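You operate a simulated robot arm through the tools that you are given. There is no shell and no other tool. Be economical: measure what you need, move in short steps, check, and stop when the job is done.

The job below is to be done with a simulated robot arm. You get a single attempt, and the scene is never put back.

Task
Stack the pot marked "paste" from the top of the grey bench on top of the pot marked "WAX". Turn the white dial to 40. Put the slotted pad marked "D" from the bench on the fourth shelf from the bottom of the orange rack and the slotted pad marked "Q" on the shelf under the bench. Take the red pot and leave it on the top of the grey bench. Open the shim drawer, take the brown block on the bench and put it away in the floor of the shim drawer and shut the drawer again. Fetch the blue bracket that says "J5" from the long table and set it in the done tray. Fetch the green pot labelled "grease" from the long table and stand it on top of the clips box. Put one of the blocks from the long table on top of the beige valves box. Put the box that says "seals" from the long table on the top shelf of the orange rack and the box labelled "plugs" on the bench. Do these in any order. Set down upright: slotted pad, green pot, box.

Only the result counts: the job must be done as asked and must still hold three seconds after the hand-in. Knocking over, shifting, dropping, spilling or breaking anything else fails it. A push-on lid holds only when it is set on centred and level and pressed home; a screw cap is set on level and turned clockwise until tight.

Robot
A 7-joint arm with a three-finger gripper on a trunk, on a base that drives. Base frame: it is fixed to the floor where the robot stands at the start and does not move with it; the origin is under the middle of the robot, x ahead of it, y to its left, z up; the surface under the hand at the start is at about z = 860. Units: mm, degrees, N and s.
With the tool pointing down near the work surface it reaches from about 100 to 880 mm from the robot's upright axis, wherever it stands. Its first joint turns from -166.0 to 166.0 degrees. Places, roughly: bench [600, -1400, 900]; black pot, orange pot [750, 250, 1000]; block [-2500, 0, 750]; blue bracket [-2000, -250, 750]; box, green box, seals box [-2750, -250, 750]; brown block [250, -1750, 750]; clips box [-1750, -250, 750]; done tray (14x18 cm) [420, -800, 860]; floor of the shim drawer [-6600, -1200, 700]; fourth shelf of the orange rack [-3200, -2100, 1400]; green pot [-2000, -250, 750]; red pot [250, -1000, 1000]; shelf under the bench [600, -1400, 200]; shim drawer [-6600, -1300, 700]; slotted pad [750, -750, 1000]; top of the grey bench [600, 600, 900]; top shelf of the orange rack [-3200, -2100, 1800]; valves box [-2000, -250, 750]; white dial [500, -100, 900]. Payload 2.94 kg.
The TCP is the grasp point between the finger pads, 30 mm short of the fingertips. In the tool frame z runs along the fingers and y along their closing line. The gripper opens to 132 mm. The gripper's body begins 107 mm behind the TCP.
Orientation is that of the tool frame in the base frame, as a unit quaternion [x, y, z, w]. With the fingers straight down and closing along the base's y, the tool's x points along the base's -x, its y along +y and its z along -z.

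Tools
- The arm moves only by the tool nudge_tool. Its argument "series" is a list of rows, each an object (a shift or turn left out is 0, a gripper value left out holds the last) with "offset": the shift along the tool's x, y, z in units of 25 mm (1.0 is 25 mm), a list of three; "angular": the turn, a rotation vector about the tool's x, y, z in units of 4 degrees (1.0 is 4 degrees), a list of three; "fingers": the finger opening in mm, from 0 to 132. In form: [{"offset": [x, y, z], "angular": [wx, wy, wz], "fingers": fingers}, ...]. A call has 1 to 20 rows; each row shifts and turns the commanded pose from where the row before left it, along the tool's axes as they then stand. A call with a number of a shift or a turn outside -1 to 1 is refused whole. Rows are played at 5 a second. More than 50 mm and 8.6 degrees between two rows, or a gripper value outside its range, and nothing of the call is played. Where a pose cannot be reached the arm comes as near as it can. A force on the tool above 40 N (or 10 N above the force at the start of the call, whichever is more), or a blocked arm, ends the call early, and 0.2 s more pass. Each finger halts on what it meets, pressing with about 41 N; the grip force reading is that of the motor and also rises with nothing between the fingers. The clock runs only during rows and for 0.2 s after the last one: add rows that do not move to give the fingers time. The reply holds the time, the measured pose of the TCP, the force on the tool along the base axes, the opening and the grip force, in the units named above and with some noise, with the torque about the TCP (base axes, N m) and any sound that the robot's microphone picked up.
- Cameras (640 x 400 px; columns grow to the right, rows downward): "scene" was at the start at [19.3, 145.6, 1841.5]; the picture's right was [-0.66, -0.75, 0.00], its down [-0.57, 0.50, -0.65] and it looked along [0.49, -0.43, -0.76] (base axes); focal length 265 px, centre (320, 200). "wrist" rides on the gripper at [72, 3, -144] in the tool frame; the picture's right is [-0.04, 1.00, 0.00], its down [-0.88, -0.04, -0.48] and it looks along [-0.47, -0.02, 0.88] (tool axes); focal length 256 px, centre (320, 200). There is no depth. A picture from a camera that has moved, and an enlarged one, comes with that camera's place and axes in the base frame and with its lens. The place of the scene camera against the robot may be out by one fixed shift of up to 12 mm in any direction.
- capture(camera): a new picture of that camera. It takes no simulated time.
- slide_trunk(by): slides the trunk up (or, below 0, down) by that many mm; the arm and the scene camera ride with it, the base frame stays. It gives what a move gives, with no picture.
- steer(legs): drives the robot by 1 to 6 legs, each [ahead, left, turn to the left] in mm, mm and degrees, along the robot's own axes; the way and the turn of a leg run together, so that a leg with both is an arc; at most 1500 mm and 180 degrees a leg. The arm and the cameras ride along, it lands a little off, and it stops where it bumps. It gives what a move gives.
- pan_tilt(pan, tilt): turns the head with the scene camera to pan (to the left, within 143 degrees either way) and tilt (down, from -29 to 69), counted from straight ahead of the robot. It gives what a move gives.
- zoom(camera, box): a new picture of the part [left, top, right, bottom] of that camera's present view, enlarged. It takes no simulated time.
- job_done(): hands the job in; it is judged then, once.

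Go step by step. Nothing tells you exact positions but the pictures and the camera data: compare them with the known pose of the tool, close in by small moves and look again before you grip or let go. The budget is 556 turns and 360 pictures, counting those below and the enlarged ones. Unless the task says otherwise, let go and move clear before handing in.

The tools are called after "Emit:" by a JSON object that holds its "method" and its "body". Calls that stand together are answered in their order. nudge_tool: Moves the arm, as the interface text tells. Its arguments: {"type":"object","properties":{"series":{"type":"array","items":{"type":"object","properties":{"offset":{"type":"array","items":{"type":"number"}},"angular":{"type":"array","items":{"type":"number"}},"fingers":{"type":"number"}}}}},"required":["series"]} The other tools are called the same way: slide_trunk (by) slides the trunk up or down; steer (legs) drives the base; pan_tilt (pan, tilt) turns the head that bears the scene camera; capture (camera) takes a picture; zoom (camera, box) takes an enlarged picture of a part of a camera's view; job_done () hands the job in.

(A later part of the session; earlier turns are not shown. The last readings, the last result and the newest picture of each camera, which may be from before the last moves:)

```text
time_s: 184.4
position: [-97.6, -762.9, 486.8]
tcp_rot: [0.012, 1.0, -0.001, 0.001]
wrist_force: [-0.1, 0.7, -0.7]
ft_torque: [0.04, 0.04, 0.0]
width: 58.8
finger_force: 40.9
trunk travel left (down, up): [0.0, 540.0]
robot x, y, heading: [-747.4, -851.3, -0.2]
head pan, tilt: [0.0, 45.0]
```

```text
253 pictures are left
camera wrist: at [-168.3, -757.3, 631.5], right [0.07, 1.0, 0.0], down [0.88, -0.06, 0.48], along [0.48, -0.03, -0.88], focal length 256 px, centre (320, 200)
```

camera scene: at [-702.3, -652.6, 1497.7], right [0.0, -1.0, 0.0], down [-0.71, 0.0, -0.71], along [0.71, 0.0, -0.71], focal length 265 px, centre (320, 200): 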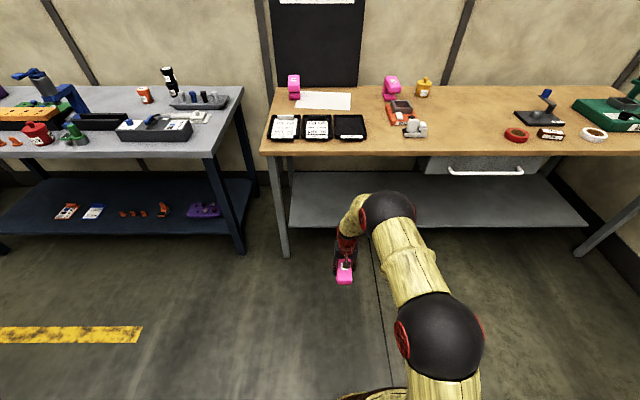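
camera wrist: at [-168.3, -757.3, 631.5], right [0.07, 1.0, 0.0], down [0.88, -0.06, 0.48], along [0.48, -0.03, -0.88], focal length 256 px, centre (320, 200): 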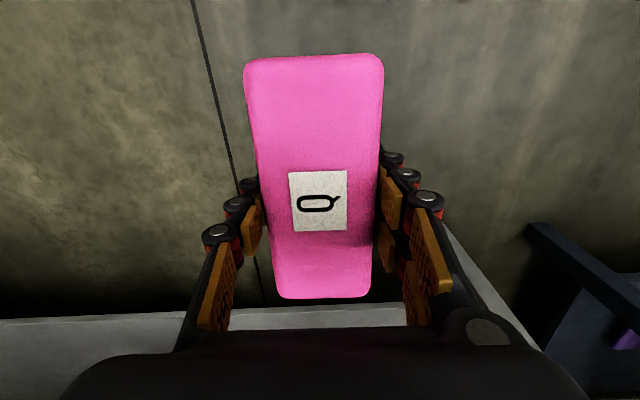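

Vertical placement would hit the bench with the forearm, so a forward-tilted grip is needed. I test whether a 48° tilt is reachable at this low height.

Emit:
{"method": "nudge_tool", "body": {"series": [{"angular": [0, -1, 0]}, {"angular": [0, -1, 0]}, {"angular": [0, -1, 0]}, {"angular": [0, -1, 0]}, {"angular": [0, -1, 0]}, {"angular": [0, -1, 0]}, {"angular": [0, -1, 0]}, {"angular": [0, -1, 0]}, {"angular": [0, -1, 0]}, {"angular": [0, -1, 0]}, {"angular": [0, -1, 0]}, {"angular": [0, -1, 0]}, {}]}}

Emit:
{"method": "capture", "body": {"camera": "scene"}}

```text
time_s: 187.2
position: [-99.8, -783.1, 485.8]
tcp_rot: [0.019, 0.955, -0.038, 0.295]
wrist_force: [-0.4, 0.0, -0.3]
ft_torque: [0.03, 0.03, -0.06]
width: 58.5
finger_force: 41.4
out of reach, approached as far as the arm can: row 8, 9, 10, 11, 12
trunk travel left (down, up): [0.0, 540.0]
robot x, y, heading: [-743.8, -849.6, -0.2]
head pan, tilt: [0.0, 45.0]
```

```text
252 pictures are left
camera scene: at [-702.6, -652.6, 1497.7], right [0.0, -1.0, 0.0], down [-0.71, 0.0, -0.71], along [0.71, 0.0, -0.71], focal length 265 px, centre (320, 200)
```

scene: 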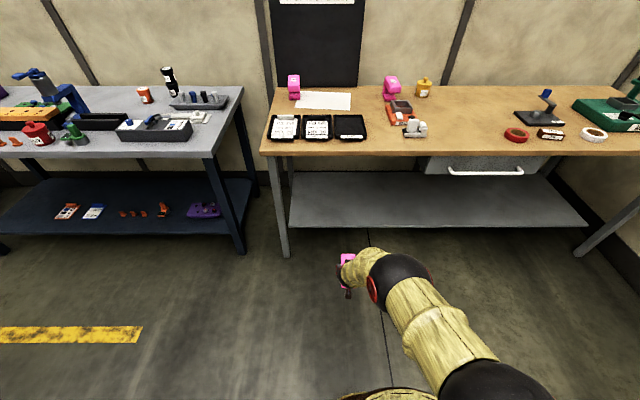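

A 34° tilt is reachable, and with it the arm should fit under the bench. I'll set Q back on the bench and regrip it tilted. First back to vertical.

Emit:
{"method": "nudge_tool", "body": {"series": [{"angular": [-0.104, 0.955, 0]}, {"angular": [-0.104, 0.955, 0]}, {"angular": [-0.104, 0.955, 0]}, {"angular": [-0.104, 0.955, 0]}, {"angular": [-0.104, 0.955, 0]}, {"angular": [-0.104, 0.955, 0]}, {"angular": [-0.104, 0.955, 0]}, {"angular": [-0.104, 0.955, 0]}, {"angular": [-0.104, 0.955, 0]}, {}]}}

Emit:
{"method": "slide_trunk", "body": {"by": 540}}

Emit:
{"method": "steer", "body": {"legs": [[735, 0, 0.2]]}}

Emit:
{"method": "capture", "body": {"camera": "wrist"}}

Emit:
{"method": "capture", "body": {"camera": "scene"}}

```text
time_s: 189.4
position: [-85.9, -791.3, 491.3]
tcp_rot: [0.023, 0.996, -0.027, 0.077]
wrist_force: [0.3, -1.4, -0.2]
ft_torque: [-0.01, 0.03, 0.02]
width: 59.0
finger_force: 40.4
out of reach, approached as far as the arm can: row 5, 6, 7, 8
trunk travel left (down, up): [0.0, 540.0]
robot x, y, heading: [-746.5, -847.9, -0.1]
head pan, tilt: [0.0, 45.0]
```

```text
refused: 540 is not a number from -400 to 400
```

```text
time_s: 191.9
position: [239.8, -782.0, 466.3]
tcp_rot: [0.007, 0.999, -0.033, 0.034]
wrist_force: [0.3, 1.0, -1.2]
ft_torque: [0.0, 0.03, 0.01]
width: 58.8
finger_force: 40.7
trunk travel left (down, up): [0.0, 540.0]
robot x, y, heading: [-359.8, -845.9, 0.8]
head pan, tilt: [0.0, 45.0]
stopped in leg 1: the robot was blocked; the commanded pose is now the measured one
```

```text
251 pictures are left
camera wrist: at [159.2, -765.6, 603.8], right [0.06, 1.0, -0.06], down [0.84, -0.02, 0.54], along [0.53, -0.09, -0.84], focal length 256 px, centre (320, 200)
```

wrist: 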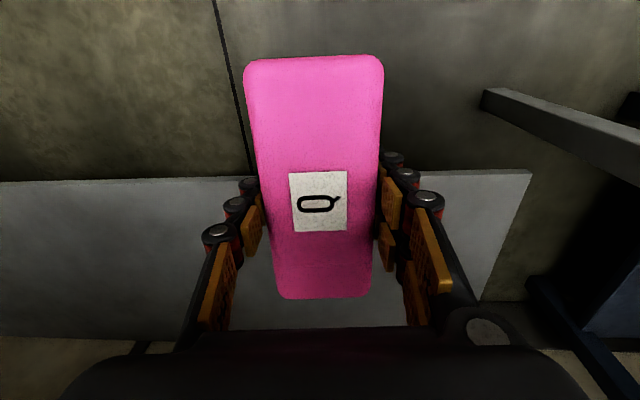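

```text
250 pictures are left
camera scene: at [-326.5, -649.2, 1497.8], right [0.01, -1.0, 0.0], down [-0.71, -0.01, -0.71], along [0.71, 0.01, -0.71], focal length 265 px, centre (320, 200)
```

scene: 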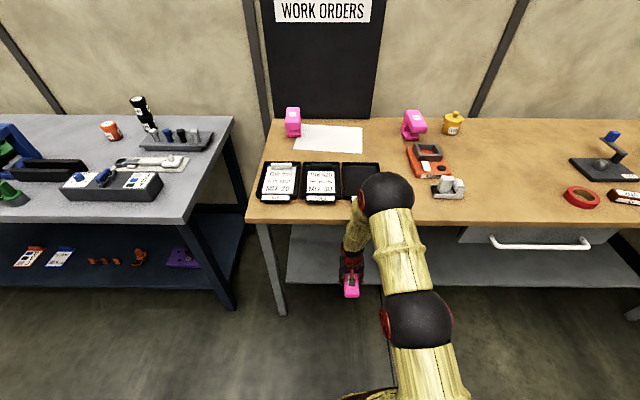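

I mistakenly chained a drive after a refused trunk move, and the arm bumped the bench edge. I back off and check the bench.

Emit:
{"method": "steer", "body": {"legs": [[-350, 0, -0.8]]}}

Emit:
{"method": "zoom", "body": {"camera": "scene", "box": [250, 60, 450, 180]}}

```text
time_s: 194.2
position: [-104.9, -786.8, 466.0]
tcp_rot: [0.01, 0.999, -0.033, 0.034]
wrist_force: [0.9, 0.3, -0.4]
ft_torque: [-0.01, -0.03, -0.02]
width: 58.8
finger_force: 40.9
trunk travel left (down, up): [0.0, 540.0]
robot x, y, heading: [-709.7, -852.6, 0.4]
head pan, tilt: [0.0, 45.0]
```

```text
3.20 times, centred on (350, 120) of scene
camera zoom: at [-671.1, -654.1, 1497.7], right [0.01, -1.0, 0.0], down [-0.71, -0.01, -0.71], along [0.71, 0.01, -0.71], focal length 848 px, centre (224, 456)
```

zoom: 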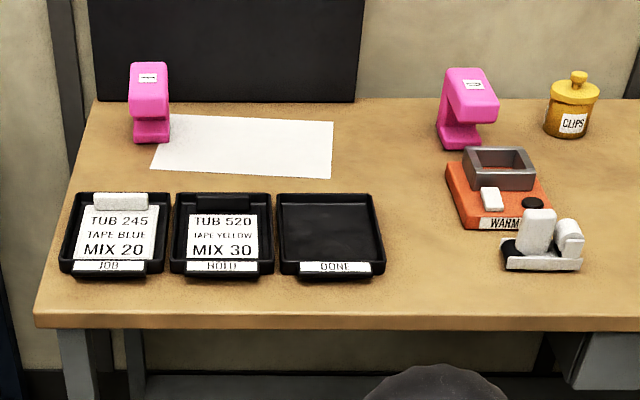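

The bench is undisturbed. I level the hand, raise the trunk, then return to the bench.

Emit:
{"method": "nudge_tool", "body": {"series": [{"angular": [-0.46, 0.49, 0]}, {"angular": [-0.46, 0.49, 0]}, {}]}}

Emit:
{"method": "slide_trunk", "body": {"by": 400}}

Emit:
{"method": "slide_trunk", "body": {"by": 140}}

```text
time_s: 194.9
position: [-103.9, -787.6, 466.6]
tcp_rot: [0.01, 1.0, 0.0, 0.001]
wrist_force: [-0.2, -0.2, 0.7]
ft_torque: [-0.02, 0.01, 0.02]
width: 58.6
finger_force: 41.1
trunk travel left (down, up): [0.0, 540.0]
robot x, y, heading: [-710.2, -850.9, 0.4]
head pan, tilt: [0.0, 45.0]
```

```text
time_s: 198.8
position: [-103.3, -787.7, 866.3]
tcp_rot: [0.011, 1.0, 0.0, 0.001]
wrist_force: [0.0, 1.4, -1.1]
ft_torque: [0.0, -0.01, -0.02]
width: 58.8
finger_force: 40.9
trunk travel left (down, up): [-400.0, 140.0]
robot x, y, heading: [-711.3, -851.9, 0.4]
head pan, tilt: [0.0, 45.0]
```

```text
time_s: 200.4
position: [-103.4, -787.7, 1007.0]
tcp_rot: [0.012, 1.0, 0.001, 0.002]
wrist_force: [0.1, -0.2, 0.4]
ft_torque: [0.01, 0.03, -0.01]
width: 58.9
finger_force: 40.8
trunk travel left (down, up): [-540.0, 0.0]
robot x, y, heading: [-715.6, -848.6, 0.6]
head pan, tilt: [0.0, 45.0]
```

Emit:
{"method": "steer", "body": {"legs": [[690, 15, -0.5]]}}

Emit:
{"method": "capture", "body": {"camera": "wrist"}}

```text
time_s: 204.2
position: [582.1, -765.7, 1006.3]
tcp_rot: [0.009, 1.0, 0.0, 0.002]
wrist_force: [-0.2, 0.6, -0.3]
ft_torque: [0.01, 0.06, -0.05]
width: 58.9
finger_force: 41.3
trunk travel left (down, up): [-540.0, 0.0]
robot x, y, heading: [-25.3, -830.2, 0.9]
head pan, tilt: [0.0, 45.0]
```

```text
248 pictures are left
camera wrist: at [511.3, -759.6, 1149.8], right [0.06, 1.0, 0.0], down [0.88, -0.06, 0.48], along [0.48, -0.03, -0.88], focal length 256 px, centre (320, 200)
```

wrist: 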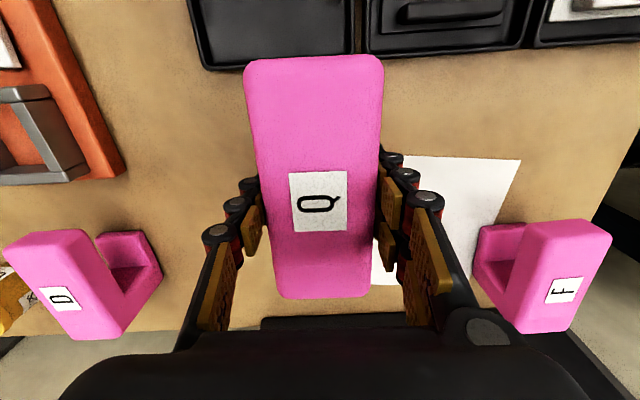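

Emit:
{"method": "nudge_tool", "body": {"series": [{"offset": [-0.9, 0, 0]}, {"offset": [-0.9, 0, 0]}, {"offset": [-0.9, 0, 0]}, {"offset": [0, 0, 0.9]}, {"offset": [0, 0, 0.9]}, {"offset": [0, 0, 0.7]}, {"offset": [0, 0, 0.15]}, {"offset": [0, 0, 0.08]}, {"offset": [0, 0, 0.08]}, {"offset": [0, 0, 0.08]}, {}]}}

```text
time_s: 206.6
position: [650.0, -767.1, 933.9]
tcp_rot: [0.011, 1.0, 0.0, 0.002]
wrist_force: [-0.3, 0.1, 0.1]
ft_torque: [-0.02, 0.01, -0.02]
width: 58.8
finger_force: 40.9
trunk travel left (down, up): [-540.0, 0.0]
robot x, y, heading: [-25.7, -833.8, 0.7]
head pan, tilt: [0.0, 45.0]
```

Emit:
{"method": "nudge_tool", "body": {"series": [{"offset": [0, 0, 0.06]}, {"offset": [0, 0, 0.06]}, {"fingers": 62}, {"fingers": 75}, {"fingers": 96}, {}, {"offset": [0, 0, -1]}, {"offset": [0, 0, -1]}, {"offset": [0, 0, -1]}, {"offset": [0, 0, -1]}, {}]}}

Emit:
{"method": "capture", "body": {"camera": "wrist"}}

```text
time_s: 209.0
position: [650.5, -766.6, 1032.5]
tcp_rot: [0.01, 1.0, 0.0, 0.002]
wrist_force: [0.2, 0.1, 0.0]
ft_torque: [0.0, 0.02, -0.02]
width: 95.9
finger_force: 0.1
trunk travel left (down, up): [-540.0, 0.0]
robot x, y, heading: [-25.5, -827.9, 0.4]
head pan, tilt: [0.0, 45.0]
```

```text
247 pictures are left
camera wrist: at [578.8, -760.4, 1176.3], right [0.06, 1.0, 0.0], down [0.88, -0.06, 0.48], along [0.48, -0.03, -0.88], focal length 256 px, centre (320, 200)
```

wrist: 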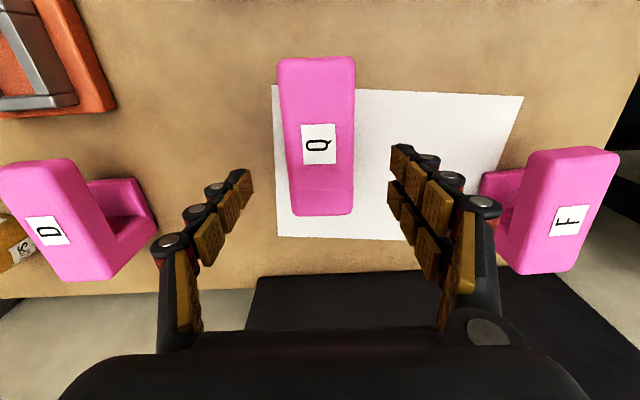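

Q stands upright. Now tilt the hand 32° and regrip near its front end.

Emit:
{"method": "nudge_tool", "body": {"series": [{"offset": [0.83, 0, 0]}, {"offset": [0.83, 0, 0]}, {"offset": [0.83, 0, 0]}, {"offset": [0.83, 0, 0]}, {"angular": [0, -1, 0]}, {"angular": [0, -1, 0]}, {"angular": [0, -1, 0]}, {"angular": [0, -1, 0]}, {"angular": [0, -1, 0]}, {"angular": [0, -1, 0]}, {"angular": [0, -1, 0]}, {"angular": [0, -1, 0]}, {}]}}

Emit:
{"method": "capture", "body": {"camera": "wrist"}}

```text
time_s: 211.8
position: [565.8, -772.1, 1030.5]
tcp_rot: [0.013, 0.975, -0.014, 0.22]
wrist_force: [-0.5, -0.3, 0.6]
ft_torque: [-0.02, -0.02, -0.01]
width: 95.9
finger_force: 0.0
out of reach, approached as far as the arm can: row 11, 12
trunk travel left (down, up): [-540.0, 0.0]
robot x, y, heading: [-24.6, -830.1, 0.8]
head pan, tilt: [0.0, 45.0]
```

```text
246 pictures are left
camera wrist: at [439.6, -760.9, 1128.9], right [0.07, 1.0, 0.0], down [0.59, -0.04, 0.81], along [0.81, -0.06, -0.59], focal length 256 px, centre (320, 200)
```

wrist: 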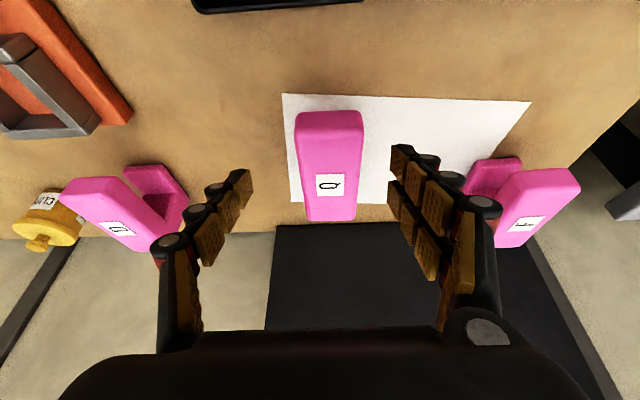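

Greater reach allows more tilt. I back the base 200 mm while extending the arm.

Emit:
{"method": "steer", "body": {"legs": [[-200, 0, -0.6]]}}

Emit:
{"method": "nudge_tool", "body": {"series": [{"offset": [-0.9, 0, 0.43]}, {"offset": [-0.9, 0, 0.43]}, {"offset": [-0.9, 0, 0.43]}, {"offset": [-0.9, 0, 0.43]}, {"offset": [-0.9, 0, 0.43]}, {"offset": [-0.9, 0, 0.43]}, {"offset": [-0.9, 0, 0.43]}, {"offset": [-0.9, 0, 0.43]}, {"angular": [0, -1, 0]}, {"angular": [0, -1, 0]}, {"angular": [0, -1, 0]}, {"angular": [0, -1, 0]}, {}]}}

Emit:
{"method": "capture", "body": {"camera": "wrist"}}

```text
time_s: 213.4
position: [366.6, -782.0, 1032.4]
tcp_rot: [0.018, 0.975, -0.016, 0.222]
wrist_force: [-0.2, 0.2, 0.8]
ft_torque: [-0.01, -0.03, -0.01]
width: 96.3
finger_force: 0.0
trunk travel left (down, up): [-540.0, 0.0]
robot x, y, heading: [-223.8, -832.4, -0.2]
head pan, tilt: [0.0, 45.0]
```

```text
time_s: 216.2
position: [566.7, -788.3, 1030.4]
tcp_rot: [0.016, 0.935, -0.018, 0.354]
wrist_force: [0.8, 0.4, -1.5]
ft_torque: [0.02, 0.02, 0.0]
width: 96.3
finger_force: 0.1
trunk travel left (down, up): [-540.0, 0.0]
robot x, y, heading: [-227.4, -832.5, -0.2]
head pan, tilt: [0.0, 45.0]
```

```text
245 pictures are left
camera wrist: at [418.8, -775.6, 1089.7], right [0.07, 1.0, 0.01], down [0.34, -0.03, 0.94], along [0.94, -0.07, -0.34], focal length 256 px, centre (320, 200)
```

wrist: 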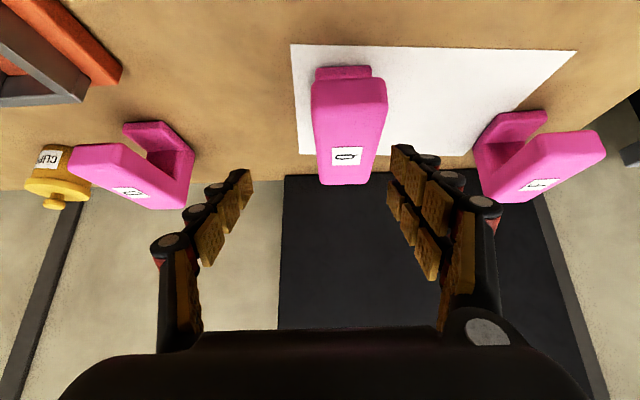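

41° works. I nudge the base forward, fix the small roll, and go to the pre-grasp.

Emit:
{"method": "steer", "body": {"legs": [[50, 0, 0]]}}

Emit:
{"method": "nudge_tool", "body": {"series": [{"angular": [-0.43, 0, 0]}, {"offset": [0.6, 0.48, 0.4]}, {"offset": [0.6, 0.48, 0.4]}, {"offset": [0, 0, 0.5]}, {}]}}

Emit:
{"method": "capture", "body": {"camera": "wrist"}}

Emit:
{"method": "capture", "body": {"camera": "scene"}}

```text
time_s: 217.1
position: [619.7, -787.8, 1027.2]
tcp_rot: [0.016, 0.935, -0.018, 0.353]
wrist_force: [-0.3, -0.4, -0.1]
ft_torque: [0.02, 0.02, 0.01]
width: 96.1
finger_force: 0.0
trunk travel left (down, up): [-540.0, 0.0]
robot x, y, heading: [-174.3, -830.0, -0.5]
head pan, tilt: [0.0, 45.0]
```

```text
time_s: 218.3
position: [617.3, -764.3, 986.0]
tcp_rot: [0.01, 0.935, -0.003, 0.354]
wrist_force: [-0.3, -0.4, 0.2]
ft_torque: [0.02, 0.01, 0.02]
width: 96.0
finger_force: 0.0
trunk travel left (down, up): [-540.0, 0.0]
robot x, y, heading: [-176.1, -828.4, -0.3]
head pan, tilt: [0.0, 45.0]
```

```text
244 pictures are left
camera wrist: at [469.4, -756.1, 1045.7], right [0.05, 1.0, 0.03], down [0.34, -0.05, 0.94], along [0.94, -0.04, -0.34], focal length 256 px, centre (320, 200)
```

wrist: 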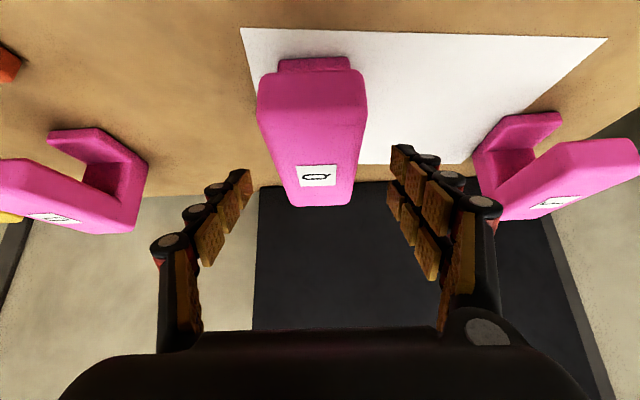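

```text
243 pictures are left
camera scene: at [-131.8, -634.6, 2037.7], right [0.0, -1.0, 0.0], down [-0.71, 0.0, -0.71], along [0.71, 0.0, -0.71], focal length 265 px, centre (320, 200)
```

scene: 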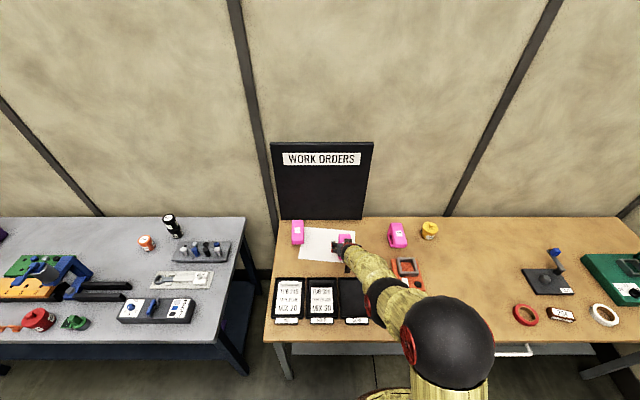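

Emit:
{"method": "nudge_tool", "body": {"series": [{"offset": [0.6, -0.05, 0.7]}, {"offset": [0.6, 0, 0.7]}, {}, {"fingers": 40}, {}, {}, {}, {}]}}

Emit:
{"method": "capture", "body": {"camera": "wrist"}}

```text
time_s: 220.1
position: [617.7, -765.0, 940.8]
tcp_rot: [0.01, 0.935, -0.004, 0.355]
wrist_force: [-1.3, 0.1, 1.7]
ft_torque: [-0.04, -0.01, -0.03]
width: 59.1
finger_force: 40.0
trunk travel left (down, up): [-540.0, 0.0]
robot x, y, heading: [-175.2, -834.0, -0.4]
head pan, tilt: [0.0, 45.0]
```

```text
242 pictures are left
camera wrist: at [469.2, -757.4, 999.5], right [0.05, 1.0, 0.03], down [0.34, -0.05, 0.94], along [0.94, -0.04, -0.34], focal length 256 px, centre (320, 200)
```

wrist: 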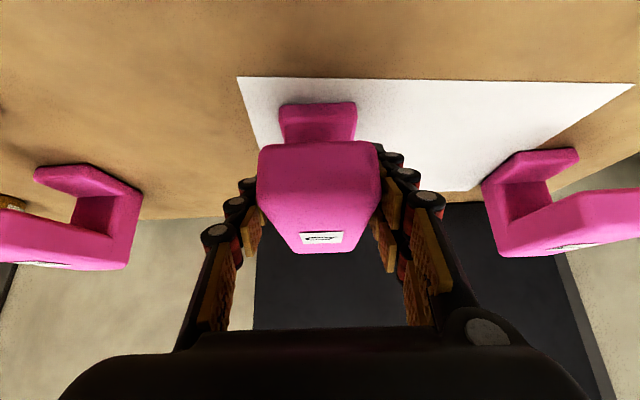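

Gripped tilted. I lift, back off 700 mm and lower the trunk.

Emit:
{"method": "nudge_tool", "body": {"series": [{"offset": [-0.53, 0, -0.6]}, {"offset": [-0.53, 0, -0.6]}, {"offset": [-0.53, 0, -0.6]}, {}]}}

Emit:
{"method": "steer", "body": {"legs": [[-680, 0, 0.3]]}}

Emit:
{"method": "slide_trunk", "body": {"by": -400}}

Emit:
{"method": "slide_trunk", "body": {"by": -140}}

Emit:
{"method": "capture", "body": {"camera": "scene"}}

Emit:
{"method": "capture", "body": {"camera": "wrist"}}

```text
time_s: 221.1
position: [617.0, -764.9, 999.2]
tcp_rot: [0.01, 0.935, -0.004, 0.354]
wrist_force: [-0.7, 0.2, -0.2]
ft_torque: [-0.01, 0.06, 0.0]
width: 59.1
finger_force: 41.1
trunk travel left (down, up): [-540.0, 0.0]
robot x, y, heading: [-172.6, -831.8, -0.1]
head pan, tilt: [0.0, 45.0]
```

```text
time_s: 224.9
position: [-61.3, -755.0, 1001.0]
tcp_rot: [0.001, 0.935, 0.0, 0.355]
wrist_force: [-1.2, 0.5, -0.1]
ft_torque: [0.04, 0.04, 0.0]
width: 59.4
finger_force: 41.3
trunk travel left (down, up): [-540.0, 0.0]
robot x, y, heading: [-850.8, -835.7, 1.1]
head pan, tilt: [0.0, 45.0]
```

```text
time_s: 228.7
position: [-61.2, -755.8, 599.8]
tcp_rot: [0.002, 0.935, -0.001, 0.355]
wrist_force: [0.3, 0.5, 0.0]
ft_torque: [-0.01, 0.03, -0.01]
width: 59.4
finger_force: 41.2
trunk travel left (down, up): [-140.0, 400.0]
robot x, y, heading: [-848.9, -837.1, 1.0]
head pan, tilt: [0.0, 45.0]
```

```text
time_s: 230.4
position: [-59.4, -755.6, 460.4]
tcp_rot: [0.003, 0.935, -0.001, 0.354]
wrist_force: [0.2, 0.2, -1.2]
ft_torque: [0.02, 0.0, -0.01]
width: 59.5
finger_force: 40.9
trunk travel left (down, up): [0.0, 540.0]
robot x, y, heading: [-851.1, -840.3, 0.9]
head pan, tilt: [0.0, 45.0]
```

```text
241 pictures are left
camera scene: at [-811.8, -639.0, 1497.8], right [0.02, -1.0, 0.0], down [-0.71, -0.01, -0.71], along [0.71, 0.01, -0.71], focal length 265 px, centre (320, 200)
```

scene: 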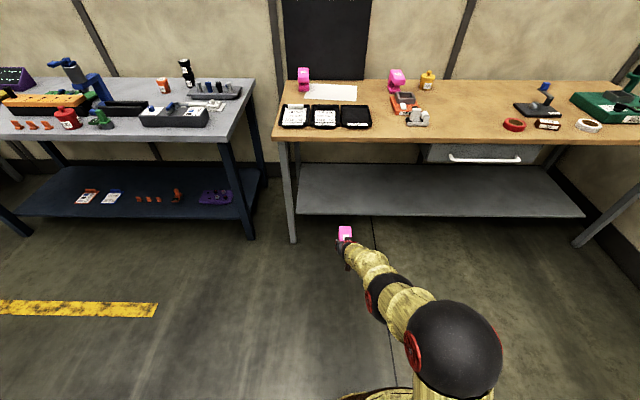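

```text
240 pictures are left
camera wrist: at [-209.4, -749.4, 520.2], right [0.04, 1.0, 0.03], down [0.34, -0.04, 0.94], along [0.94, -0.02, -0.34], focal length 256 px, centre (320, 200)
```

wrist: 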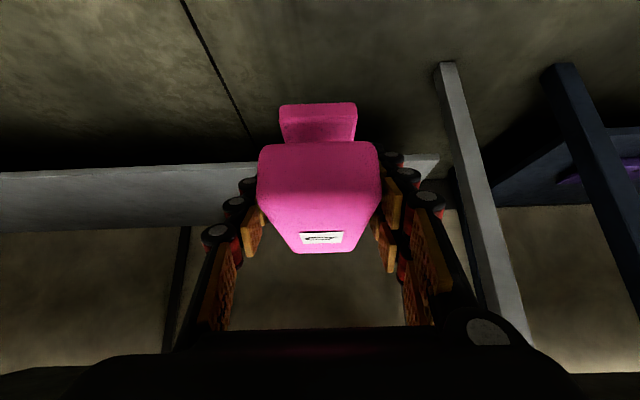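

Shelf front edge is at about x≈284, z≈278. I drive forward so that the pad is over the shelf.

Emit:
{"method": "steer", "body": {"legs": [[425, 0, 0]]}}

Emit:
{"method": "capture", "body": {"camera": "scene"}}

Emit:
{"method": "capture", "body": {"camera": "wrist"}}

```text
time_s: 233.0
position: [366.7, -763.9, 460.0]
tcp_rot: [0.01, 0.935, -0.004, 0.354]
wrist_force: [0.7, -0.4, -0.1]
ft_torque: [0.02, 0.03, 0.02]
width: 59.2
finger_force: 40.9
trunk travel left (down, up): [0.0, 540.0]
robot x, y, heading: [-422.2, -833.2, 0.1]
head pan, tilt: [0.0, 45.0]
```

```text
239 pictures are left
camera scene: at [-381.5, -635.9, 1497.7], right [0.0, -1.0, 0.0], down [-0.71, 0.0, -0.71], along [0.71, 0.0, -0.71], focal length 265 px, centre (320, 200)
```

scene: 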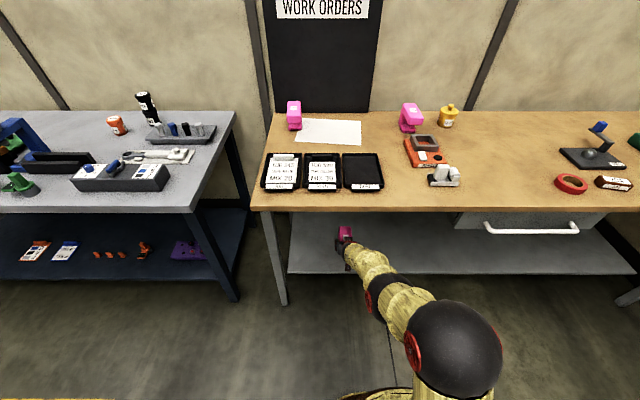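

```text
238 pictures are left
camera wrist: at [218.8, -756.1, 519.8], right [0.05, 1.0, 0.03], down [0.34, -0.05, 0.94], along [0.94, -0.04, -0.34], focal length 256 px, centre (320, 200)
```

wrist: 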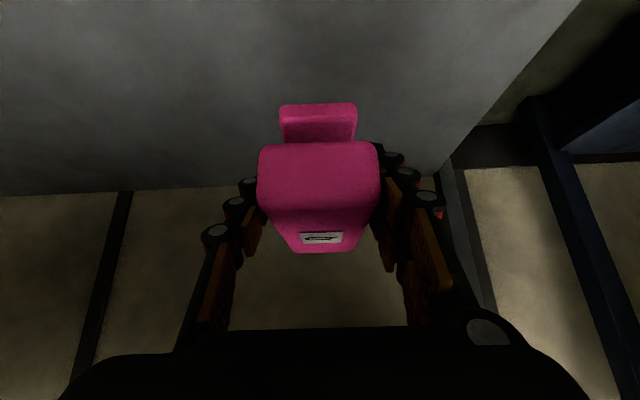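

Emit:
{"method": "steer", "body": {"legs": [[40, 0, 0]]}}

Emit:
{"method": "nudge_tool", "body": {"series": [{"offset": [0.53, 0, 0.6]}, {"offset": [0.53, 0, 0.6]}, {"offset": [0.53, 0, 0.6]}, {"offset": [0.4, 0, 0.45]}, {}]}}

Emit:
{"method": "capture", "body": {"camera": "wrist"}}

Emit:
{"method": "zoom", "body": {"camera": "scene", "box": [280, 180, 440, 300]}}

```text
time_s: 233.9
position: [408.5, -763.2, 460.4]
tcp_rot: [0.009, 0.935, -0.003, 0.354]
wrist_force: [0.0, 0.2, -0.5]
ft_torque: [0.02, 0.03, -0.03]
width: 59.2
finger_force: 40.7
trunk travel left (down, up): [0.0, 540.0]
robot x, y, heading: [-382.6, -834.7, 0.2]
head pan, tilt: [0.0, 45.0]
```

```text
time_s: 235.1
position: [409.0, -763.5, 384.1]
tcp_rot: [0.01, 0.935, -0.004, 0.354]
wrist_force: [0.0, 0.0, -0.8]
ft_torque: [-0.02, 0.04, 0.0]
width: 59.3
finger_force: 41.3
trunk travel left (down, up): [0.0, 540.0]
robot x, y, heading: [-381.2, -832.4, 0.0]
head pan, tilt: [0.0, 45.0]
```

```text
237 pictures are left
camera wrist: at [260.2, -755.1, 444.1], right [0.05, 1.0, 0.03], down [0.34, -0.05, 0.94], along [0.94, -0.04, -0.34], focal length 256 px, centre (320, 200)
```

wrist: 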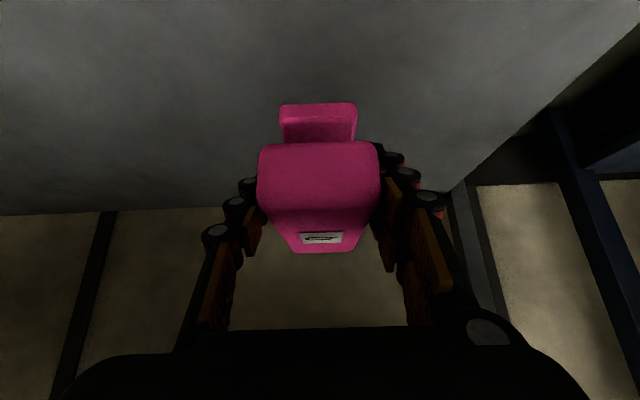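

```text
3.33 times, centred on (360, 240) of scene
camera zoom: at [-340.6, -635.8, 1497.7], right [0.0, -1.0, 0.0], down [-0.71, 0.0, -0.71], along [0.71, 0.0, -0.71], focal length 883 px, centre (187, 67)
```

zoom: 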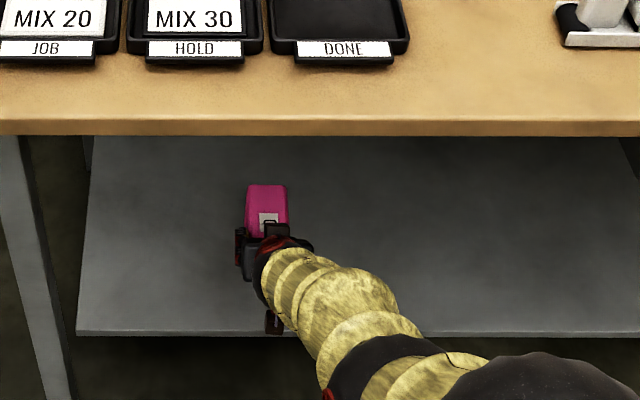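

Good; the pad hovers well inside the shelf. I lower in small steps until contact.

Emit:
{"method": "nudge_tool", "body": {"series": [{"offset": [0.2, 0, 0.23]}, {"offset": [0.13, 0, 0.15]}, {"offset": [0.07, 0, 0.08]}, {"offset": [0.07, 0, 0.08]}, {"offset": [0.07, 0, 0.08]}, {"offset": [0.07, 0, 0.08]}, {"offset": [0.07, 0, 0.08]}, {"offset": [0.07, 0, 0.08]}, {"offset": [0.07, 0, 0.08]}]}}

```text
time_s: 237.1
position: [407.8, -763.2, 353.7]
tcp_rot: [0.008, 0.935, -0.003, 0.354]
wrist_force: [-0.7, 0.8, -0.2]
ft_torque: [-0.02, 0.0, -0.01]
width: 59.6
finger_force: 41.2
trunk travel left (down, up): [0.0, 540.0]
robot x, y, heading: [-382.0, -832.4, 0.1]
head pan, tilt: [0.0, 45.0]
```

Emit:
{"method": "nudge_tool", "body": {"series": [{"offset": [0.08, 0, 0.09]}, {"offset": [0.08, 0, 0.09]}, {"offset": [0.08, 0, 0.09]}, {"offset": [0.08, 0, 0.09]}, {"offset": [0.08, 0, 0.09]}, {"offset": [0.08, 0, 0.09]}, {"offset": [0.08, 0, 0.09]}, {"offset": [0.08, 0, 0.09]}]}}

Emit:
{"method": "zoom", "body": {"camera": "wrist", "box": [220, 80, 420, 280]}}

```text
time_s: 238.9
position: [406.6, -764.3, 328.7]
tcp_rot: [0.01, 0.935, -0.003, 0.354]
wrist_force: [-0.2, -1.1, 0.4]
ft_torque: [-0.02, 0.06, -0.03]
width: 59.4
finger_force: 41.3
trunk travel left (down, up): [0.0, 540.0]
robot x, y, heading: [-382.1, -830.1, -0.1]
head pan, tilt: [0.0, 45.0]
```

```text
2.00 times, centred on (320, 180) of wrist
camera zoom: at [259.0, -755.7, 389.4], right [0.05, 1.0, 0.03], down [0.34, -0.05, 0.94], along [0.94, -0.04, -0.34], focal length 512 px, centre (320, 240)
```

zoom: 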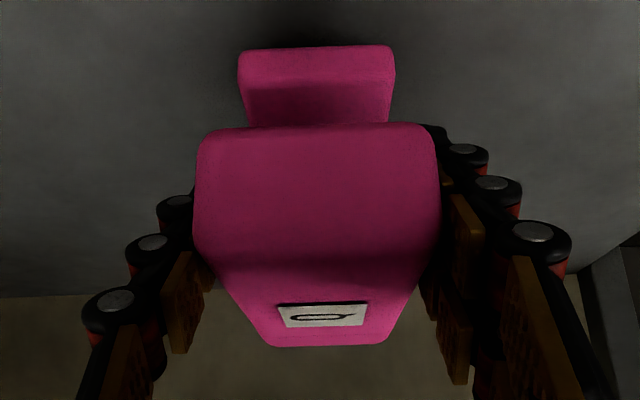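

Emit:
{"method": "nudge_tool", "body": {"series": [{"offset": [0.08, 0, 0.09]}, {"offset": [0.08, 0, 0.09]}, {"offset": [0.08, 0, 0.09]}, {"offset": [0.08, 0, 0.09]}, {"offset": [0.08, 0, 0.09]}, {"offset": [0.08, 0, 0.09]}, {"offset": [0.08, 0, 0.09]}, {"offset": [0.08, 0, 0.09]}]}}

Emit:
{"method": "zoom", "body": {"camera": "scene", "box": [300, 200, 400, 290]}}

```text
time_s: 240.7
position: [406.7, -764.1, 306.0]
tcp_rot: [0.01, 0.935, -0.004, 0.354]
wrist_force: [-0.5, -0.5, 0.3]
ft_torque: [-0.01, 0.0, -0.01]
width: 59.0
finger_force: 40.7
trunk travel left (down, up): [0.0, 540.0]
robot x, y, heading: [-383.2, -832.5, 0.0]
head pan, tilt: [0.0, 45.0]
```

```text
4.44 times, centred on (350, 245) of scene
camera zoom: at [-340.7, -635.8, 1497.7], right [0.0, -1.0, 0.0], down [-0.71, 0.0, -0.71], along [0.71, 0.0, -0.71], focal length 1178 px, centre (187, 0)
```

zoom: 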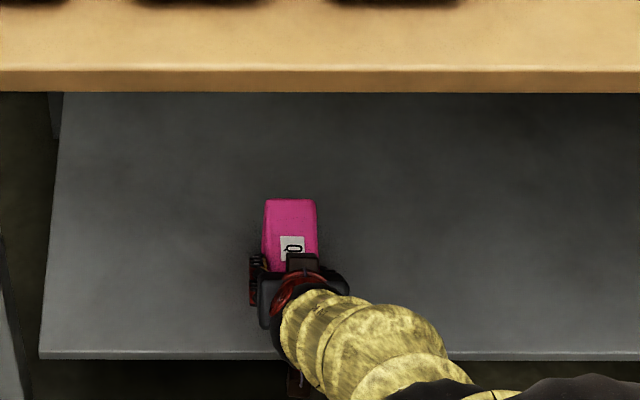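

Emit:
{"method": "nudge_tool", "body": {"series": [{"offset": [0.07, 0, 0.08]}, {"offset": [0.07, 0, 0.08]}, {"offset": [0.07, 0, 0.08]}, {"offset": [0.07, 0, 0.08]}, {"offset": [0.07, 0, 0.08]}, {"offset": [0.07, 0, 0.08]}, {"offset": [0.07, 0, 0.08]}, {"offset": [0.07, 0, 0.08]}, {"offset": [0.07, 0, 0.08]}, {"offset": [0.07, 0, 0.08]}, {"offset": [0.07, 0, 0.08]}, {"offset": [0.07, 0, 0.08]}, {"offset": [0.07, 0, 0.08]}, {"offset": [0.07, 0, 0.08]}]}}

Emit:
{"method": "zoom", "body": {"camera": "wrist", "box": [220, 80, 420, 280]}}

```text
time_s: 241.8
position: [408.9, -764.0, 299.7]
tcp_rot: [0.01, 0.934, -0.004, 0.358]
wrist_force: [-20.1, -0.4, 26.3]
ft_torque: [-0.22, 0.49, -0.08]
width: 59.7
finger_force: 41.1
trunk travel left (down, up): [0.0, 540.0]
robot x, y, heading: [-383.7, -831.6, 0.3]
head pan, tilt: [0.0, 45.0]
stopped in row 5: the force on the tool passed its limit at 43 N (the readings are from after the stop); the commanded pose is now the measured one
```

```text
2.00 times, centred on (320, 180) of wrist
camera zoom: at [259.6, -755.6, 358.1], right [0.05, 1.0, 0.03], down [0.34, -0.05, 0.94], along [0.94, -0.04, -0.34], focal length 512 px, centre (320, 240)
```

zoom: 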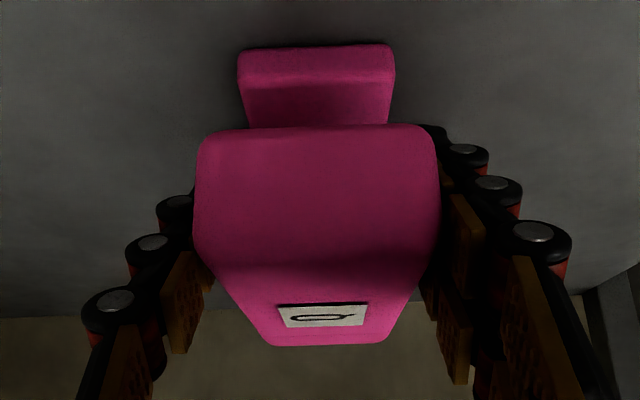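

Contact at shelf level z≈220. I ease off and release slowly.

Emit:
{"method": "nudge_tool", "body": {"series": [{"offset": [-0.05, 0, -0.05]}, {}, {"fingers": 63}, {"fingers": 72}, {"fingers": 96}, {}, {}]}}

Emit:
{"method": "capture", "body": {"camera": "wrist"}}

```text
time_s: 243.3
position: [408.7, -763.3, 297.4]
tcp_rot: [0.009, 0.934, -0.004, 0.356]
wrist_force: [0.0, -0.4, 0.8]
ft_torque: [0.0, -0.03, 0.0]
width: 95.9
finger_force: 0.1
trunk travel left (down, up): [0.0, 540.0]
robot x, y, heading: [-389.3, -833.7, 0.2]
head pan, tilt: [0.0, 45.0]
```

```text
232 pictures are left
camera wrist: at [259.7, -755.6, 357.6], right [0.05, 1.0, 0.03], down [0.34, -0.04, 0.94], along [0.94, -0.04, -0.34], focal length 256 px, centre (320, 200)
```

wrist: 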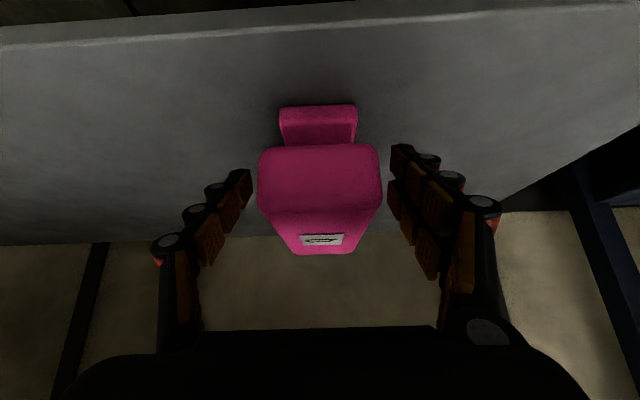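

Q rests on the shelf. I back straight out and check.

Emit:
{"method": "steer", "body": {"legs": [[-250, 0, 0]]}}

Emit:
{"method": "zoom", "body": {"camera": "scene", "box": [260, 160, 420, 280]}}

```text
time_s: 245.2
position: [163.0, -765.1, 299.2]
tcp_rot: [0.011, 0.934, -0.004, 0.356]
wrist_force: [-0.1, 0.0, -0.7]
ft_torque: [0.05, 0.01, 0.0]
width: 95.9
finger_force: 0.1
trunk travel left (down, up): [0.0, 540.0]
robot x, y, heading: [-625.1, -834.4, -0.0]
head pan, tilt: [0.0, 45.0]
```

```text
3.33 times, centred on (340, 220) of scene
camera zoom: at [-585.2, -636.0, 1497.7], right [0.0, -1.0, 0.0], down [-0.71, 0.0, -0.71], along [0.71, 0.0, -0.71], focal length 883 px, centre (253, 133)
```

zoom: 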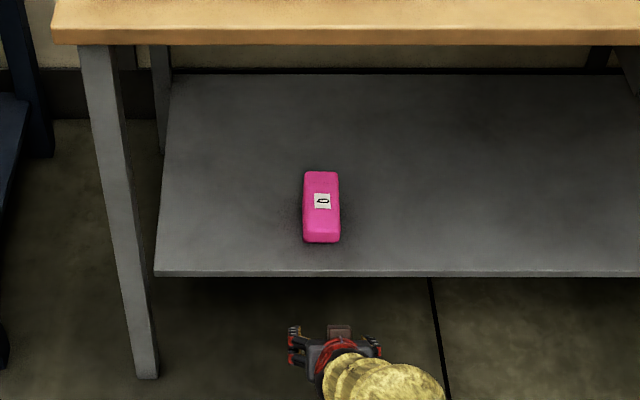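

Q is done. Next D for the orange rack; I first turn and look at the rack to choose the grip.

Emit:
{"method": "slide_trunk", "body": {"by": 400}}

Emit:
{"method": "steer", "body": {"legs": [[-400, 0, 0], [0, 0, -60]]}}

Emit:
{"method": "pan_tilt", "body": {"pan": -90, "tilt": 15}}

Emit:
{"method": "capture", "body": {"camera": "scene"}}

```text
time_s: 249.0
position: [164.3, -765.3, 697.9]
tcp_rot: [0.01, 0.934, -0.004, 0.357]
wrist_force: [-0.3, 0.7, -0.8]
ft_torque: [-0.01, -0.02, -0.01]
width: 95.9
finger_force: 0.0
trunk travel left (down, up): [-400.0, 140.0]
robot x, y, heading: [-628.8, -832.0, 0.1]
head pan, tilt: [0.0, 45.0]
```

```text
time_s: 254.1
position: [-576.9, -1487.0, 698.4]
tcp_rot: [0.477, 0.803, -0.182, 0.307]
wrist_force: [-0.6, -0.3, 0.5]
ft_torque: [-0.02, 0.01, -0.03]
width: 96.0
finger_force: 0.0
trunk travel left (down, up): [-400.0, 140.0]
robot x, y, heading: [-1022.5, -830.6, -60.5]
head pan, tilt: [0.0, 45.0]
```

```text
time_s: 255.8
position: [-577.7, -1486.3, 699.1]
tcp_rot: [0.477, 0.803, -0.182, 0.307]
wrist_force: [1.5, 0.5, -0.7]
ft_torque: [0.01, 0.0, 0.0]
width: 96.1
finger_force: 0.0
trunk travel left (down, up): [-400.0, 140.0]
robot x, y, heading: [-1030.2, -835.8, -60.3]
head pan, tilt: [-90.0, 15.0]
```

```text
230 pictures are left
camera scene: at [-968.8, -752.8, 1944.5], right [-0.5, 0.87, 0.0], down [0.22, 0.13, -0.97], along [-0.84, -0.48, -0.26], focal length 265 px, centre (320, 200)
```

scene: 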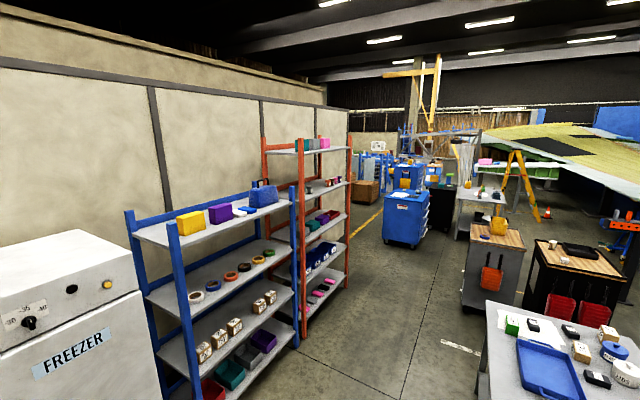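

Emit:
{"method": "zoom", "body": {"camera": "scene", "box": [250, 130, 360, 320]}}

Emit:
{"method": "zoom", "body": {"camera": "scene", "box": [480, 290, 640, 400]}}

Emit:
{"method": "zoom", "body": {"camera": "scene", "box": [340, 120, 560, 260]}}

```text
2.11 times, centred on (305, 225) of scene
camera zoom: at [-968.8, -752.8, 1944.5], right [-0.5, 0.87, 0.0], down [0.22, 0.13, -0.97], along [-0.84, -0.48, -0.26], focal length 558 px, centre (352, 147)
```

zoom: 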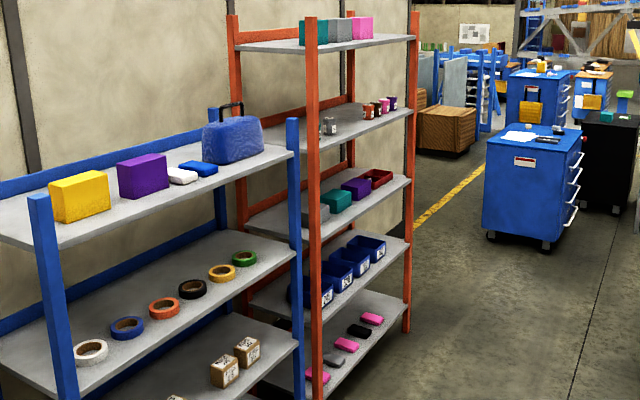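

```text
3.64 times, centred on (560, 345) of scene
camera zoom: at [-968.8, -752.8, 1944.5], right [-0.5, 0.87, 0.0], down [0.22, 0.13, -0.97], along [-0.84, -0.48, -0.26], focal length 964 px, centre (-553, -327)
```

zoom: 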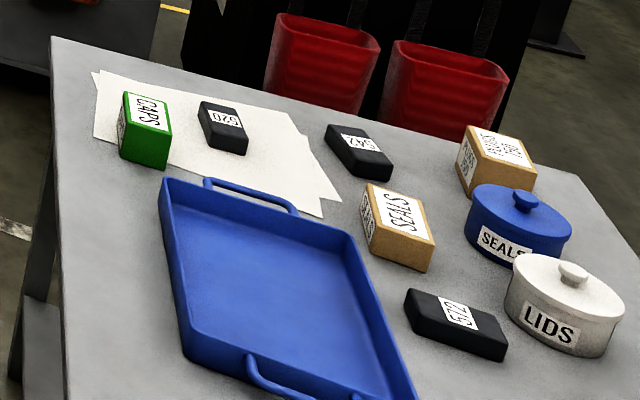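

```text
2.86 times, centred on (450, 190) of scene
camera zoom: at [-968.8, -752.8, 1944.5], right [-0.5, 0.87, 0.0], down [0.22, 0.13, -0.97], along [-0.84, -0.48, -0.26], focal length 757 px, centre (-51, 229)
```

zoom: 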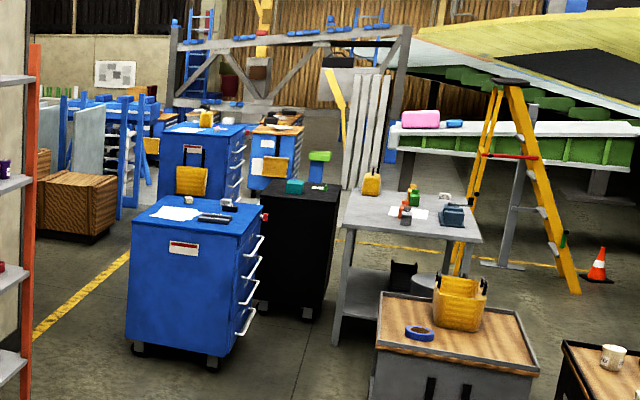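

Shelf 4 of the orange rack has free room between small pots. I turn back to the bench and set a steeper tilt for picking D.

Emit:
{"method": "steer", "body": {"legs": [[0, 0, 60.3], [0, -200, 0]]}}

Emit:
{"method": "nudge_tool", "body": {"series": [{"offset": [-0.66, 0, -0.75]}, {"offset": [-0.66, 0, -0.75]}, {"offset": [-0.66, 0, -0.75]}, {"offset": [-0.66, 0, -0.75]}, {"offset": [-0.66, 0, -0.75]}, {"offset": [-0.66, 0, -0.75]}, {"offset": [0.1, 0, -1]}, {"offset": [0.1, 0, -1]}, {"offset": [0.1, 0, -1]}, {"offset": [0.1, 0, -1]}, {"offset": [0.1, 0, -1]}, {"offset": [0.1, 0, -1]}, {"offset": [-0.66, 0, -0.75]}, {"offset": [-0.66, 0, -0.75]}, {"offset": [-0.66, 0, -0.75]}, {"offset": [-0.66, 0, -0.75]}, {}]}}

Emit:
{"method": "pan_tilt", "body": {"pan": 0, "tilt": 40}}

```text
time_s: 260.1
position: [-236.9, -958.7, 697.7]
tcp_rot: [0.007, 0.934, -0.002, 0.356]
wrist_force: [-1.0, 0.7, 0.5]
ft_torque: [0.02, -0.01, -0.01]
width: 96.2
finger_force: 0.0
trunk travel left (down, up): [-400.0, 140.0]
robot x, y, heading: [-1027.9, -1031.9, 0.3]
head pan, tilt: [-90.0, 15.0]
```

```text
time_s: 263.7
position: [-350.3, -956.3, 1050.4]
tcp_rot: [0.007, 0.934, -0.004, 0.356]
wrist_force: [0.7, 0.0, -0.4]
ft_torque: [0.02, -0.03, 0.02]
width: 95.8
finger_force: 0.2
trunk travel left (down, up): [-400.0, 140.0]
robot x, y, heading: [-1029.1, -1028.6, 0.5]
head pan, tilt: [-90.0, 15.0]
```

```text
time_s: 265.3
position: [-349.1, -956.9, 1050.9]
tcp_rot: [0.008, 0.934, -0.003, 0.356]
wrist_force: [0.4, 0.1, 0.4]
ft_torque: [-0.04, 0.02, 0.02]
width: 96.1
finger_force: 0.0
trunk travel left (down, up): [-400.0, 140.0]
robot x, y, heading: [-1032.5, -1030.0, 0.0]
head pan, tilt: [0.0, 40.0]
```

Emit:
{"method": "nudge_tool", "body": {"series": [{"angular": [0, -1, 0], "offset": [0, -0.7, 0]}, {"angular": [0, -1, 0], "offset": [0, -0.7, 0]}, {"angular": [0, -1, 0], "offset": [0, -0.7, 0]}, {"angular": [0, -1, 0], "offset": [0, -0.7, 0]}, {"angular": [0, -1, 0]}, {}]}}

Emit:
{"method": "capture", "body": {"camera": "scene"}}

```text
time_s: 266.7
position: [-358.1, -970.3, 1048.2]
tcp_rot: [0.014, 0.858, -0.005, 0.514]
wrist_force: [0.0, 0.4, 0.0]
ft_torque: [-0.02, 0.01, -0.03]
width: 96.1
finger_force: 0.1
out of reach, approached as far as the arm can: row 3, 4, 5
trunk travel left (down, up): [-400.0, 140.0]
robot x, y, heading: [-1034.6, -1032.7, 0.3]
head pan, tilt: [0.0, 40.0]
```

```text
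226 pictures are left
camera scene: at [-982.7, -834.1, 1905.0], right [0.01, -1.0, 0.0], down [-0.64, 0.0, -0.77], along [0.77, 0.01, -0.64], focal length 265 px, centre (320, 200)
```

scene: 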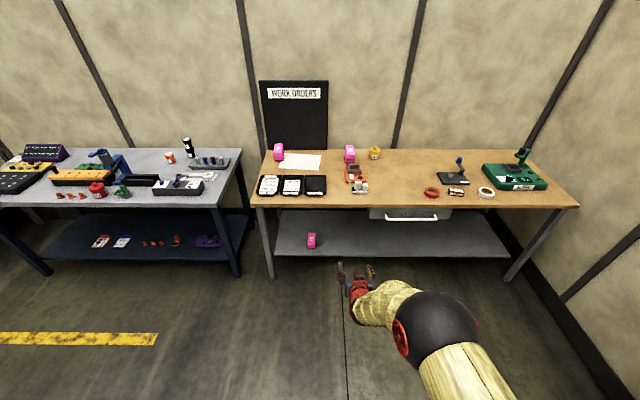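

Tilt 62° achieved. I drive toward D at this height and look with the wrist camera.

Emit:
{"method": "steer", "body": {"legs": [[0, -60, 0], [900, 0, 0]]}}

Emit:
{"method": "capture", "body": {"camera": "wrist"}}

Emit:
{"method": "capture", "body": {"camera": "scene"}}

```text
time_s: 272.0
position: [534.0, -1022.4, 1046.7]
tcp_rot: [0.013, 0.859, -0.005, 0.513]
wrist_force: [0.3, -0.2, -0.2]
ft_torque: [0.01, -0.04, 0.02]
width: 96.1
finger_force: 0.0
trunk travel left (down, up): [-400.0, 140.0]
robot x, y, heading: [-137.8, -1084.9, 0.6]
head pan, tilt: [0.0, 40.0]
```

```text
225 pictures are left
camera wrist: at [373.4, -1013.4, 1052.4], right [0.05, 1.0, 0.04], down [0.0, -0.04, 1.0], along [1.0, -0.05, 0.0], focal length 256 px, centre (320, 200)
```

wrist: 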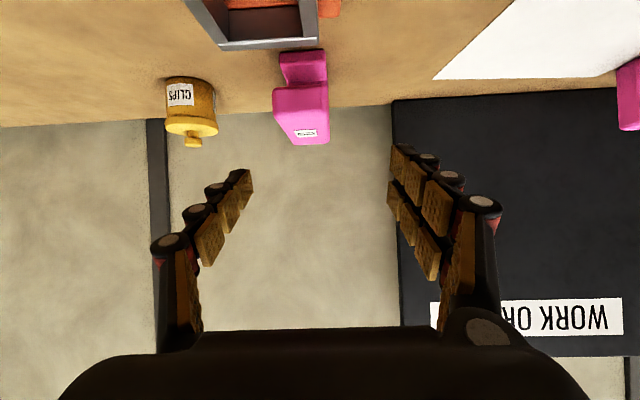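

```text
224 pictures are left
camera scene: at [-91.3, -887.2, 1904.9], right [0.01, -1.0, 0.0], down [-0.64, -0.01, -0.77], along [0.77, 0.01, -0.64], focal length 265 px, centre (320, 200)
```

scene: 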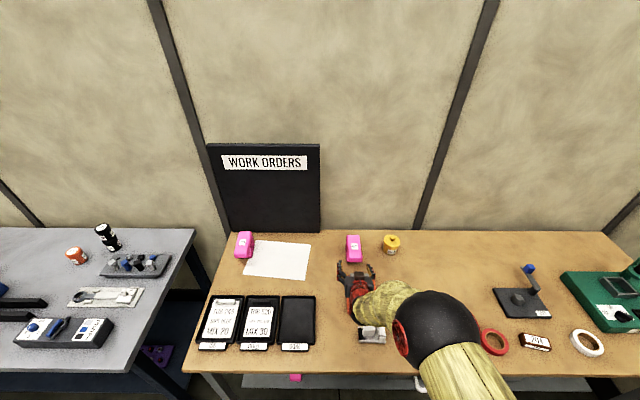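

Emit:
{"method": "zoom", "body": {"camera": "wrist", "box": [240, 30, 380, 160]}}

Emit:
{"method": "zoom", "body": {"camera": "scene", "box": [320, 210, 420, 300]}}

```text
3.08 times, centred on (310, 95) of wrist
camera zoom: at [373.4, -1013.4, 1052.4], right [0.05, 1.0, 0.04], down [0.0, -0.04, 1.0], along [1.0, -0.05, 0.0], focal length 788 px, centre (351, 523)
```

zoom: 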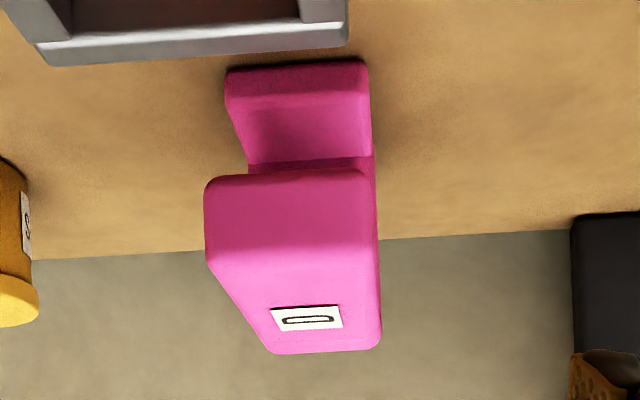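

```text
4.44 times, centred on (370, 255) of scene
camera zoom: at [-91.3, -887.2, 1904.9], right [0.01, -1.0, 0.0], down [-0.64, -0.01, -0.77], along [0.77, 0.01, -0.64], focal length 1178 px, centre (98, -44)
```

zoom: 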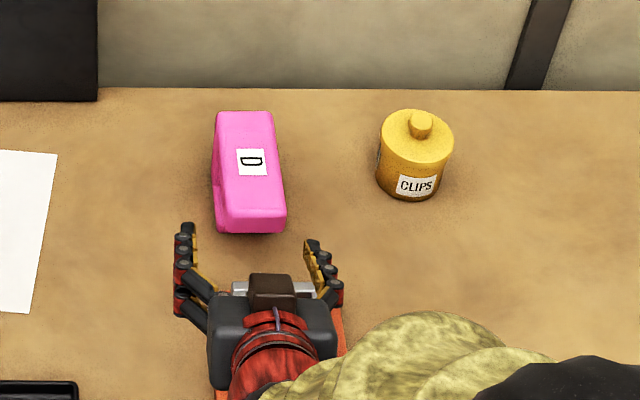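

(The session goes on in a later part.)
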